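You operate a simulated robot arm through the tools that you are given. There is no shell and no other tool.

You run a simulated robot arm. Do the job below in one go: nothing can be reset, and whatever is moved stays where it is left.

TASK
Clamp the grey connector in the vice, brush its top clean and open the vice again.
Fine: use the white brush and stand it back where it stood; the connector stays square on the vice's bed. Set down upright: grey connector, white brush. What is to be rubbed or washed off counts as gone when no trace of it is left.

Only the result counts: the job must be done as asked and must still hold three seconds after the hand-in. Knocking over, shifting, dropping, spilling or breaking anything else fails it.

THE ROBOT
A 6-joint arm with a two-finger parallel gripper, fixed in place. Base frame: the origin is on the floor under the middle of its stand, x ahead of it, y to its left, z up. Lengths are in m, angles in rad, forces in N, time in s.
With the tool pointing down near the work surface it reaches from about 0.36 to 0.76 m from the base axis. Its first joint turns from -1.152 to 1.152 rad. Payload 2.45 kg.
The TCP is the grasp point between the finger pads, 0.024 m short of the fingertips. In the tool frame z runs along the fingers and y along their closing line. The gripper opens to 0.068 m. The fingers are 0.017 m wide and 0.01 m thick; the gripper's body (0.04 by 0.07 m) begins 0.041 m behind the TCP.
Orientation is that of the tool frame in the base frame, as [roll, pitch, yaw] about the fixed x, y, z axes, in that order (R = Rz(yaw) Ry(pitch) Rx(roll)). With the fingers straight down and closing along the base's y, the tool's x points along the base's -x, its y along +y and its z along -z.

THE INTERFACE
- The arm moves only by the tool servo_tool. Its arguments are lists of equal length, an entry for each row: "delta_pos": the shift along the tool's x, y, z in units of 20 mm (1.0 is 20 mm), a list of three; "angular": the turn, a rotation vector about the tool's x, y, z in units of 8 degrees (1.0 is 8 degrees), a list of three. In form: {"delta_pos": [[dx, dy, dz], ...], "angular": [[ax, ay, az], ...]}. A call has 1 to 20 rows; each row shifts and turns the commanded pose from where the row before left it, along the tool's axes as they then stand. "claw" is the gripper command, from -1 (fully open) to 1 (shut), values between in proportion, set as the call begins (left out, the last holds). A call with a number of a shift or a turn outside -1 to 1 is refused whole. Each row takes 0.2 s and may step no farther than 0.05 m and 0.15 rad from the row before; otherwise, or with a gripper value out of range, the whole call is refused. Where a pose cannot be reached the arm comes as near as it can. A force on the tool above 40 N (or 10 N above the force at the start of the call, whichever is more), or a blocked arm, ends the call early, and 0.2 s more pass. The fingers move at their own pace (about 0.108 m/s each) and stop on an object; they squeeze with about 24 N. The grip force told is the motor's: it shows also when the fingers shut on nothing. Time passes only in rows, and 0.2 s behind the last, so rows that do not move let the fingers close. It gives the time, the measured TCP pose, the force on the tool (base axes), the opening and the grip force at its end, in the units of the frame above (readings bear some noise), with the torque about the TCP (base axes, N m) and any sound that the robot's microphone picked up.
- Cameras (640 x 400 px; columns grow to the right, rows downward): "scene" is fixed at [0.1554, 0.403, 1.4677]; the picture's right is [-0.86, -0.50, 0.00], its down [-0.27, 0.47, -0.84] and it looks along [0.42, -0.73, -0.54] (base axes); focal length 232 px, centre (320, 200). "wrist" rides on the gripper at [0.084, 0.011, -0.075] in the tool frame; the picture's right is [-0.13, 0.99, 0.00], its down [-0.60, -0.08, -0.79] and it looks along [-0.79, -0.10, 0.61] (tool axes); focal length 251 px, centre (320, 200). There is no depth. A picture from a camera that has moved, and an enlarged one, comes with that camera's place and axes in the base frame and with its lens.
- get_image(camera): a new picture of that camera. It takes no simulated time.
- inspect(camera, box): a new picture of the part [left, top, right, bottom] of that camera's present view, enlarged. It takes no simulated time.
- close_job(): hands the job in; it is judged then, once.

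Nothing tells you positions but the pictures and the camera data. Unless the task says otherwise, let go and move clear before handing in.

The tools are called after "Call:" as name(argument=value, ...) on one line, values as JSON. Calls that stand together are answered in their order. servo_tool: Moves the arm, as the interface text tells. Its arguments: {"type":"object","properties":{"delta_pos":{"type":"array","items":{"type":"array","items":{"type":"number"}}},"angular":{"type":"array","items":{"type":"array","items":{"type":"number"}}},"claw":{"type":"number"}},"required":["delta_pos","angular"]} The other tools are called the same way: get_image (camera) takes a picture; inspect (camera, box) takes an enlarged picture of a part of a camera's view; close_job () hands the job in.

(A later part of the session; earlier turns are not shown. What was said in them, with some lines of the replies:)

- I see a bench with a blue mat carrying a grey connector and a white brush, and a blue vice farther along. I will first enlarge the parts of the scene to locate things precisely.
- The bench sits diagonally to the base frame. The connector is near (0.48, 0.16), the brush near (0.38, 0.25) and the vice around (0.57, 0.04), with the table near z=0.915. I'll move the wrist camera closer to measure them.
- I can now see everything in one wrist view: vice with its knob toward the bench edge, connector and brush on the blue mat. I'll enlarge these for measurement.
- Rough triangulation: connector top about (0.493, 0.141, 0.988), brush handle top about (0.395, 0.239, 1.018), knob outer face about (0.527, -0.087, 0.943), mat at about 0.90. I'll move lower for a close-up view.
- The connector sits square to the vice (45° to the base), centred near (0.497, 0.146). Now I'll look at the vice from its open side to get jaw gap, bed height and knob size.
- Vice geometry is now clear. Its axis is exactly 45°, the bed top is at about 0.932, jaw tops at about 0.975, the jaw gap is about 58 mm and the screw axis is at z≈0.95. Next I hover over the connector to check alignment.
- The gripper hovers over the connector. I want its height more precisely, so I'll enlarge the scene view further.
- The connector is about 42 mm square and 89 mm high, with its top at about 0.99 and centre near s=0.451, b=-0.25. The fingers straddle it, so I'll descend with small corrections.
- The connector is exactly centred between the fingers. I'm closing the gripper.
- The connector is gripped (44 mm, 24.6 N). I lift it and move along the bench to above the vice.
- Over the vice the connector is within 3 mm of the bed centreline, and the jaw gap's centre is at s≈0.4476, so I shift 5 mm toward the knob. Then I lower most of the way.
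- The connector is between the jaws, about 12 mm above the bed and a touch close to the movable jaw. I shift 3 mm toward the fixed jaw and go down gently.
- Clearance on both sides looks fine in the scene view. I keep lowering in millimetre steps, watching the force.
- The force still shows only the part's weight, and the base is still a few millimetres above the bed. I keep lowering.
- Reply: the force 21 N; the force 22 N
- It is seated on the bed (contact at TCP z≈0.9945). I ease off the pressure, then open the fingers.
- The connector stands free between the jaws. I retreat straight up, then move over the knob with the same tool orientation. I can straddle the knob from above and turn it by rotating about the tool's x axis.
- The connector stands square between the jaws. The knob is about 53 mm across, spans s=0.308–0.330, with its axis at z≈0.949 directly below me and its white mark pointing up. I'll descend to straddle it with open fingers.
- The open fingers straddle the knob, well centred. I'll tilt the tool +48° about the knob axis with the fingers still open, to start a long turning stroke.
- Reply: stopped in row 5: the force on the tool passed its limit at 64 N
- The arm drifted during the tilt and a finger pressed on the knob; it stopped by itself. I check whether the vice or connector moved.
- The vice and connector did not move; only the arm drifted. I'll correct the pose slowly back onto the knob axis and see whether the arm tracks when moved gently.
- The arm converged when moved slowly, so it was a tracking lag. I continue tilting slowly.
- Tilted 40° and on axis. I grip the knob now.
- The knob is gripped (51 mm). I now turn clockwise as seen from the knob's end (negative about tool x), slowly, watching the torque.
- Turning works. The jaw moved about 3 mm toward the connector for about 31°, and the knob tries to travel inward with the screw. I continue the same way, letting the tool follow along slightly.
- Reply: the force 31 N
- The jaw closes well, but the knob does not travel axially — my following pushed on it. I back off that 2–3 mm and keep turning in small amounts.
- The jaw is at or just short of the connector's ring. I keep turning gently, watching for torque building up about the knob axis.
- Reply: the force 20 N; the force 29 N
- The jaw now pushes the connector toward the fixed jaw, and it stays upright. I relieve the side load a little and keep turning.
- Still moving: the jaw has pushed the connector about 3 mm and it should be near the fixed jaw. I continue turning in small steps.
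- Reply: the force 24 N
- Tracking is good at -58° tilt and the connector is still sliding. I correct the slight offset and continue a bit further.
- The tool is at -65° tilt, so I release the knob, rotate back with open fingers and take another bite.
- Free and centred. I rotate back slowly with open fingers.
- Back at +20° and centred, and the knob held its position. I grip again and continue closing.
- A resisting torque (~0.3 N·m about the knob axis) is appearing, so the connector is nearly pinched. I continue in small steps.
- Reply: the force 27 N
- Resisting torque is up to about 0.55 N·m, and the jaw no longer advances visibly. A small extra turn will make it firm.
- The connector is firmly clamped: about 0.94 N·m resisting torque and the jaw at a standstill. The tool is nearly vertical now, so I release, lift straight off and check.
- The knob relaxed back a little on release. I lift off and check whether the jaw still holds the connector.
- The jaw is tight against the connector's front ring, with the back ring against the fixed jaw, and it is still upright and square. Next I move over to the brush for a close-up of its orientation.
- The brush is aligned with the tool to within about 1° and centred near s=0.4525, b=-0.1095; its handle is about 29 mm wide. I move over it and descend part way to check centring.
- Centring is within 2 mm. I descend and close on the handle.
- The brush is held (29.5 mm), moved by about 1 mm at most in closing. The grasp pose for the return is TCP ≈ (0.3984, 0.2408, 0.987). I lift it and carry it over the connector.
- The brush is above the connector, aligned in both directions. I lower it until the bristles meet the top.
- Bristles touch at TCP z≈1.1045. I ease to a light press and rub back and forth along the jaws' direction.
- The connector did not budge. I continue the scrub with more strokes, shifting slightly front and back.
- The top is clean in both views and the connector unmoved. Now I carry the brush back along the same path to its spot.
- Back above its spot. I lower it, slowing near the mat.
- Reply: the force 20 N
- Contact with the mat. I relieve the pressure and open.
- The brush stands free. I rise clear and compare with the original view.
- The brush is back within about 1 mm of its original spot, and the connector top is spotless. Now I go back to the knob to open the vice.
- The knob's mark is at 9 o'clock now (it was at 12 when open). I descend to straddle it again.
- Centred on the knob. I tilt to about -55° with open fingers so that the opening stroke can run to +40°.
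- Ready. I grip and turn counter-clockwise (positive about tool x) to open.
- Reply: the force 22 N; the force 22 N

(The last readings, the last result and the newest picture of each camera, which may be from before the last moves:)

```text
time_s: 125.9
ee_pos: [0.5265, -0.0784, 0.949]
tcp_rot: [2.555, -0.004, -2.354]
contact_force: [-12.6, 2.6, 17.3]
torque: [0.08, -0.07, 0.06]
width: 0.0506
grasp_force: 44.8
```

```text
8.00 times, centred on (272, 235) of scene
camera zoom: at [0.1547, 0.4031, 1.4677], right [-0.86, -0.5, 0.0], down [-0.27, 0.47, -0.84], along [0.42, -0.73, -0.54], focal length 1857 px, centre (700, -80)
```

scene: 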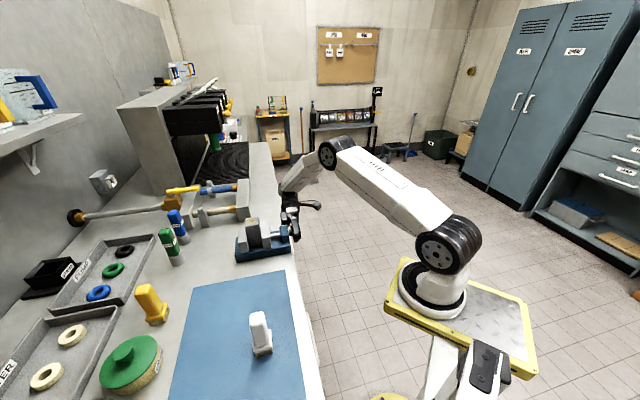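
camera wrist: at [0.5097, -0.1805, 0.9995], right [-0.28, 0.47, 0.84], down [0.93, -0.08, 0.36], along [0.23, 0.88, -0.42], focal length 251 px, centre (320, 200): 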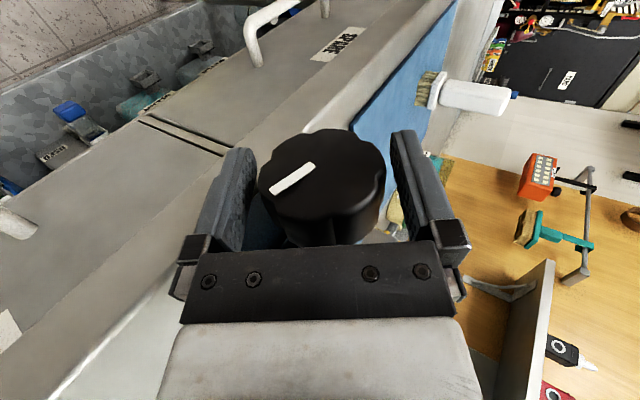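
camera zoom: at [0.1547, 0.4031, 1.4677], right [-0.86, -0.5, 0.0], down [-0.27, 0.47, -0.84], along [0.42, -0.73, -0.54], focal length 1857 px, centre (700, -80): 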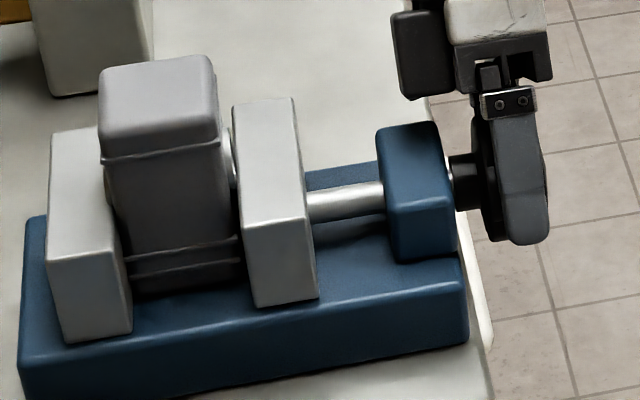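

The jaw is retreating and the connector stays put. I continue the stroke, relieving the side load slightly.

Call:
servo_tool(delta_pos=[[0, 0.05, 0], [0, 0, 0], [0, 0, 0], [0, 0, 0], [0, 0, 0], [0, 0, 0], [0, 0, 0], [0, 0, 0], [0, 0, 0], [0, 0, 0], [0, 0, 0]], angular=[[0.2, 0, 0], [0.4, 0, 0], [0.4, 0, 0], [0.4, 0, 0], [0.4, 0, 0], [0.4, 0, 0], [0.4, 0, 0], [0.4, 0, 0], [0.4, 0, 0], [0.4, 0, 0], [0, 0, 0]])

Call:
inspect(camera="scene", box=[235, 210, 310, 260])

Call:
get_image(camera="wrist")

```text
time_s: 128.3
ee_pos: [0.5287, -0.079, 0.9482]
tcp_rot: [3.091, -0.002, -2.359]
contact_force: [4.0, -7.5, -7.1]
torque: [-0.24, 0.27, -0.21]
width: 0.0502
grasp_force: 45.2
```

```text
8.00 times, centred on (272, 235) of scene
camera zoom: at [0.1556, 0.4028, 1.4677], right [-0.86, -0.5, 0.0], down [-0.27, 0.47, -0.84], along [0.42, -0.73, -0.54], focal length 1857 px, centre (700, -80)
```

zoom: 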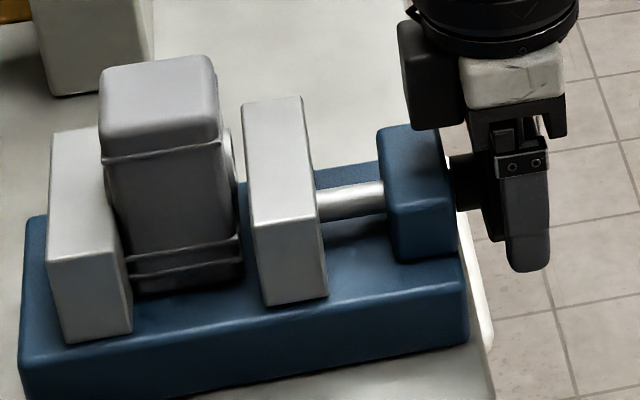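

```text
taken
camera wrist: at [0.4642, -0.1347, 1.026], right [-0.61, 0.79, 0.05], down [0.51, 0.34, 0.79], along [0.61, 0.5, -0.62], focal length 251 px, centre (320, 200)
```

wrist: 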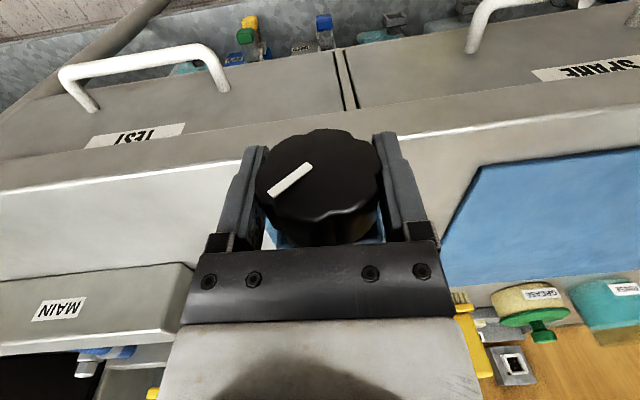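

A clear gap has opened. I continue to the original opening.

Call:
servo_tool(delta_pos=[[0, -0.02, 0], [0, 0, 0], [0, 0, 0], [0, 0, 0], [0, 0, 0], [0, 0, 0], [0, 0, 0], [0, 0, 0], [0, 0, 0], [0, 0, 0], [0, 0, 0], [0, 0, 0], [0, 0, 0], [0, 0, 0]], angular=[[0.2, 0, 0], [0.4, 0, 0], [0.4, 0, 0], [0.4, 0, 0], [0.4, 0, 0], [0.4, 0, 0], [0.4, 0, 0], [0.4, 0, 0], [0.4, 0, 0], [0.4, 0, 0], [0.4, 0, 0], [0.4, 0, 0], [0.4, 0, 0], [0, 0, 0]])

Call:
inspect(camera="scene", box=[235, 210, 310, 260])

Call:
get_image(camera="wrist")

```text
time_s: 131.3
ee_pos: [0.529, -0.0799, 0.9489]
tcp_rot: [-2.494, -0.003, -2.355]
contact_force: [7.8, -9.2, 12.2]
torque: [-0.58, 0.64, -0.47]
width: 0.0502
grasp_force: 44.7
```

```text
8.00 times, centred on (272, 235) of scene
camera zoom: at [0.1554, 0.4028, 1.4677], right [-0.86, -0.5, 0.0], down [-0.27, 0.47, -0.84], along [0.42, -0.73, -0.54], focal length 1857 px, centre (700, -80)
```

zoom: 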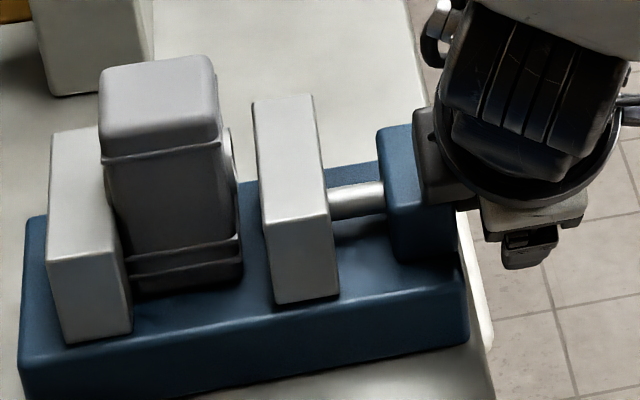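

```text
taken
camera wrist: at [0.4315, -0.1016, 1.0041], right [-0.47, 0.65, -0.6], down [0.13, 0.72, 0.68], along [0.87, 0.24, -0.43], focal length 251 px, centre (320, 200)
```

wrist: 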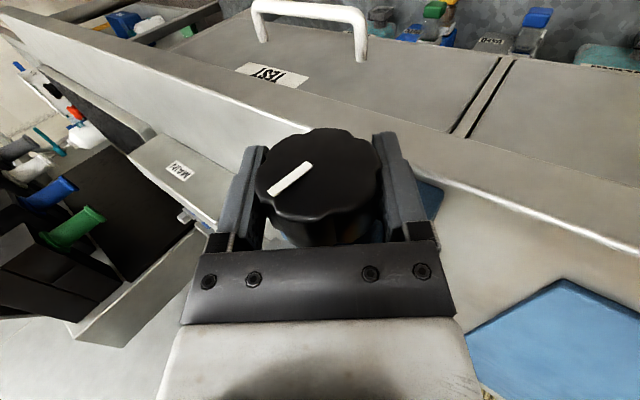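

The jaw is back at its original opening. I release the knob, bring the tool upright and lift away.

Call:
servo_tool(delta_pos=[[0, 0, 0], [0, 0, 0], [0, 0, 0]], angular=[[0, 0, 0], [0, 0, 0], [0, 0, 0]], claw=-1)

Call:
get_image(camera="wrist")

Call:
servo_tool(delta_pos=[[0, 0, 0], [0, 0, 0], [0, 0, 0], [0, 0, 0], [0, 0, 0], [0, 0, 0], [0, 0, 0], [0, 0, 0], [0, 0, 0], [0, 0, 0], [0, 0, 0], [0, 0, 0], [0, 0, 0]], angular=[[-0.24, 0, 0], [-0.4, 0, 0], [-0.4, 0, 0], [-0.4, 0, 0], [-0.4, 0, 0], [-0.4, 0, 0], [-0.4, 0, 0], [-0.4, 0, 0], [-0.4, 0, 0], [-0.4, 0, 0], [-0.4, 0, 0], [-0.4, 0, 0], [0, 0, 0]])

```text
time_s: 132.1
ee_pos: [0.5284, -0.079, 0.9483]
tcp_rot: [-2.498, -0.003, -2.357]
contact_force: [-0.1, 0.2, -0.1]
torque: [0.0, 0.01, 0.01]
width: 0.0679
grasp_force: 0.1
```

```text
taken
camera wrist: at [0.4309, -0.1012, 1.0035], right [-0.47, 0.65, -0.6], down [0.14, 0.72, 0.68], along [0.87, 0.24, -0.43], focal length 251 px, centre (320, 200)
```

wrist: 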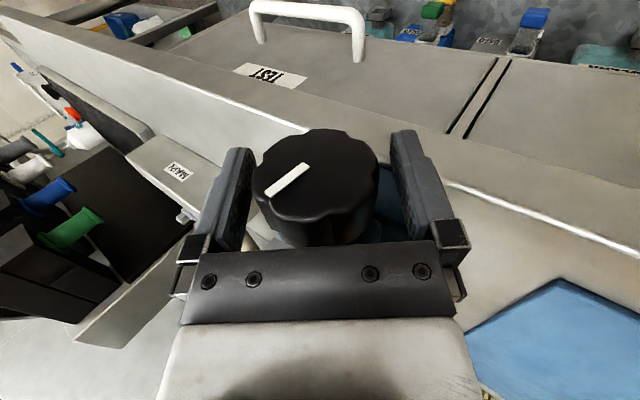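

```text
time_s: 134.9
ee_pos: [0.5292, -0.0799, 0.9497]
tcp_rot: [3.138, -0.003, -2.357]
contact_force: [0.2, -0.6, -0.1]
torque: [-0.03, 0.01, 0.0]
width: 0.0682
grasp_force: 0.0
```

Call:
servo_tool(delta_pos=[[0, 0, -0.5], [0, 0, -0.9], [0, 0, -0.9], [0, 0, -0.9], [0, 0, -0.9], [0, 0, -0.9], [0, 0, -0.9], [0, 0, -0.9], [0, 0, -0.9], [0, 0, -0.9], [0, 0, -0.9], [0, 0, -0.9], [0, 0, 0]], angular=[[0, 0, 0], [0, 0, 0], [0, 0, 0], [0, 0, 0], [0, 0, 0], [0, 0, 0], [0, 0, 0], [0, 0, 0], [0, 0, 0], [0, 0, 0], [0, 0, 0], [0, 0, 0], [0, 0, 0]])

Call:
get_image(camera="wrist")

Call:
inspect(camera="wrist", box=[250, 20, 400, 200])

Call:
inspect(camera="scene", box=[235, 210, 310, 260])

Call:
get_image(camera="scene")

```text
time_s: 137.7
ee_pos: [0.5301, -0.0802, 1.1589]
tcp_rot: [3.137, -0.004, -2.358]
contact_force: [0.8, -0.1, -0.6]
torque: [0.0, 0.02, 0.03]
width: 0.0679
grasp_force: 0.2
```

```text
taken
camera wrist: at [0.4626, -0.1326, 1.2345], right [-0.61, 0.79, 0.0], down [0.49, 0.37, 0.79], along [0.63, 0.48, -0.61], focal length 251 px, centre (320, 200)
```

wrist: 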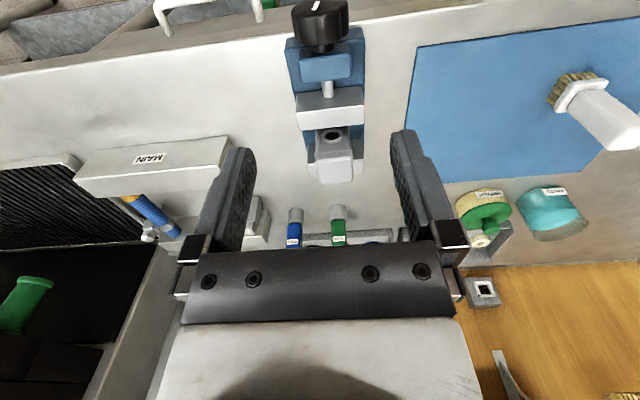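

```text
2.22 times, centred on (325, 110) of wrist
camera zoom: at [0.4626, -0.1326, 1.2345], right [-0.61, 0.79, 0.0], down [0.49, 0.37, 0.79], along [0.63, 0.48, -0.61], focal length 559 px, centre (309, 400)
```

zoom: 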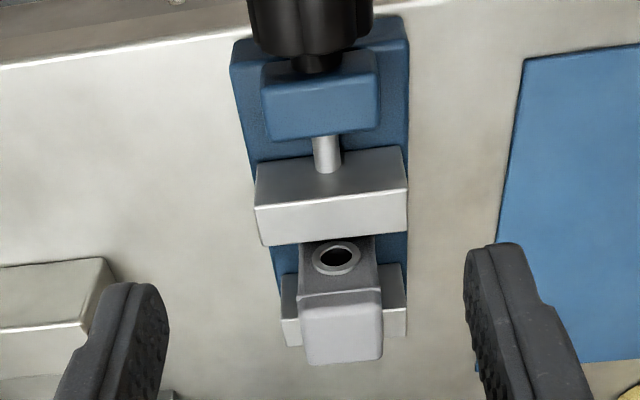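

```text
8.00 times, centred on (272, 235) of scene
camera zoom: at [0.1554, 0.403, 1.4677], right [-0.86, -0.5, 0.0], down [-0.27, 0.47, -0.84], along [0.42, -0.73, -0.54], focal length 1857 px, centre (700, -80)
```

zoom: 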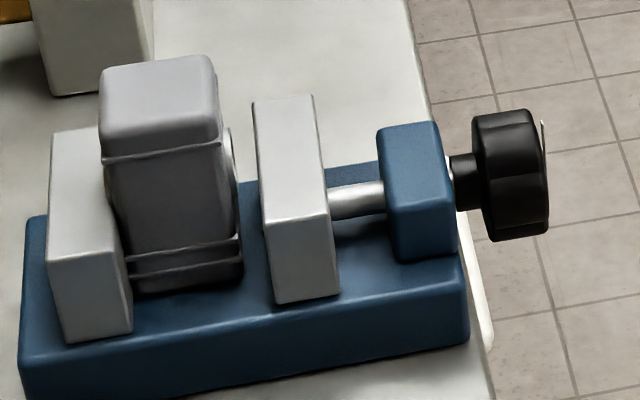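

```text
taken
```

scene: 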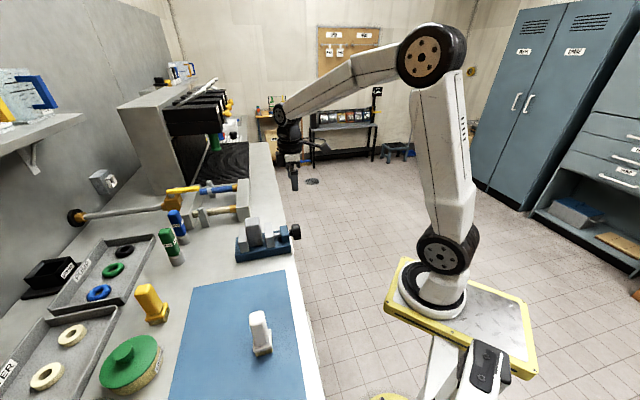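

The vice is open, the connector stands upright against the fixed jaw, and the brush is in place. A last close look for dirt traces and squareness.

Call:
inspect(camera="wrist", box=[305, 120, 365, 190])

Call:
inspect(camera="scene", box=[242, 214, 266, 234])

Call:
inspect(camera="scene", box=[235, 300, 285, 365])

```text
5.71 times, centred on (335, 155) of wrist
camera zoom: at [0.4626, -0.1326, 1.2345], right [-0.61, 0.79, 0.0], down [0.49, 0.37, 0.79], along [0.63, 0.48, -0.61], focal length 1437 px, centre (234, 457)
```

zoom: 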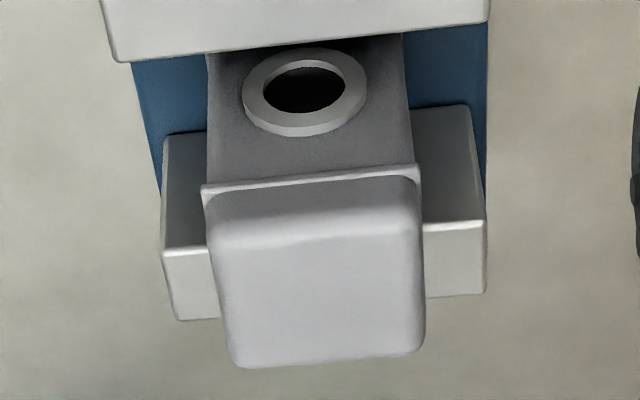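

```text
16.00 times, centred on (254, 224) of scene
camera zoom: at [0.1554, 0.403, 1.4677], right [-0.86, -0.5, 0.0], down [-0.27, 0.47, -0.84], along [0.42, -0.73, -0.54], focal length 3714 px, centre (1376, -184)
```

zoom: 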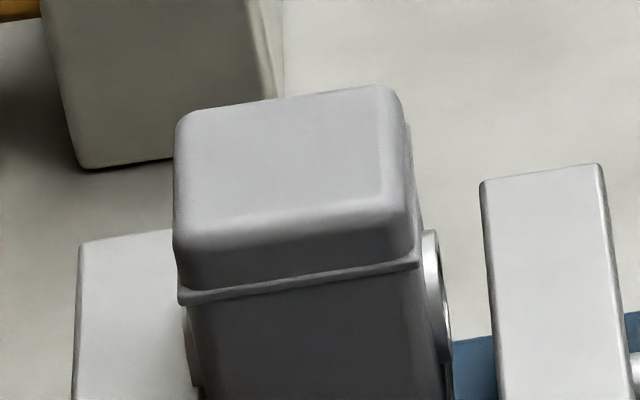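

```text
6.15 times, centred on (260, 332) of scene
camera zoom: at [0.1554, 0.403, 1.4677], right [-0.86, -0.5, 0.0], down [-0.27, 0.47, -0.84], along [0.42, -0.73, -0.54], focal length 1428 px, centre (689, -615)
```

zoom: 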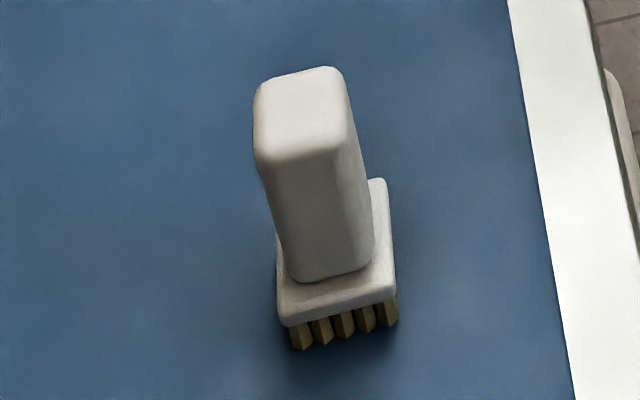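

No trace of dirt is left on the connector. It stands square and upright on the vice's bed with the jaw opened to its original gap, and the white brush stands upright where it was. The arm is clear with the gripper empty, so I hand in.

Call:
close_job()

```text
The job is handed in.
```

The job is done and handed in: the grey connector was clamped, its top brushed clean, and the vice opened again.

- **Connector:** It stands upright and square on the vice's bed, resting close against the fixed jaw, about 5–6 mm from where I first set it down. Close-ups from both cameras show no trace of dirt on its top.
- **Vice:** I tightened the knob until it resisted at about 0.9 N·m. It sprang back a little when I let go, but the connector did not move during brushing. Afterwards I turned the jaw back to its original opening.
- **White brush:** It stands upright within about 1 mm of where it started.
- **One contact to know about:** While I was lining up on the knob, the arm lagged and a finger pressed on it with 64 N before stopping. The camera views afterwards showed no shift of the vice or connector.

The gripper is empty and clear of everything.
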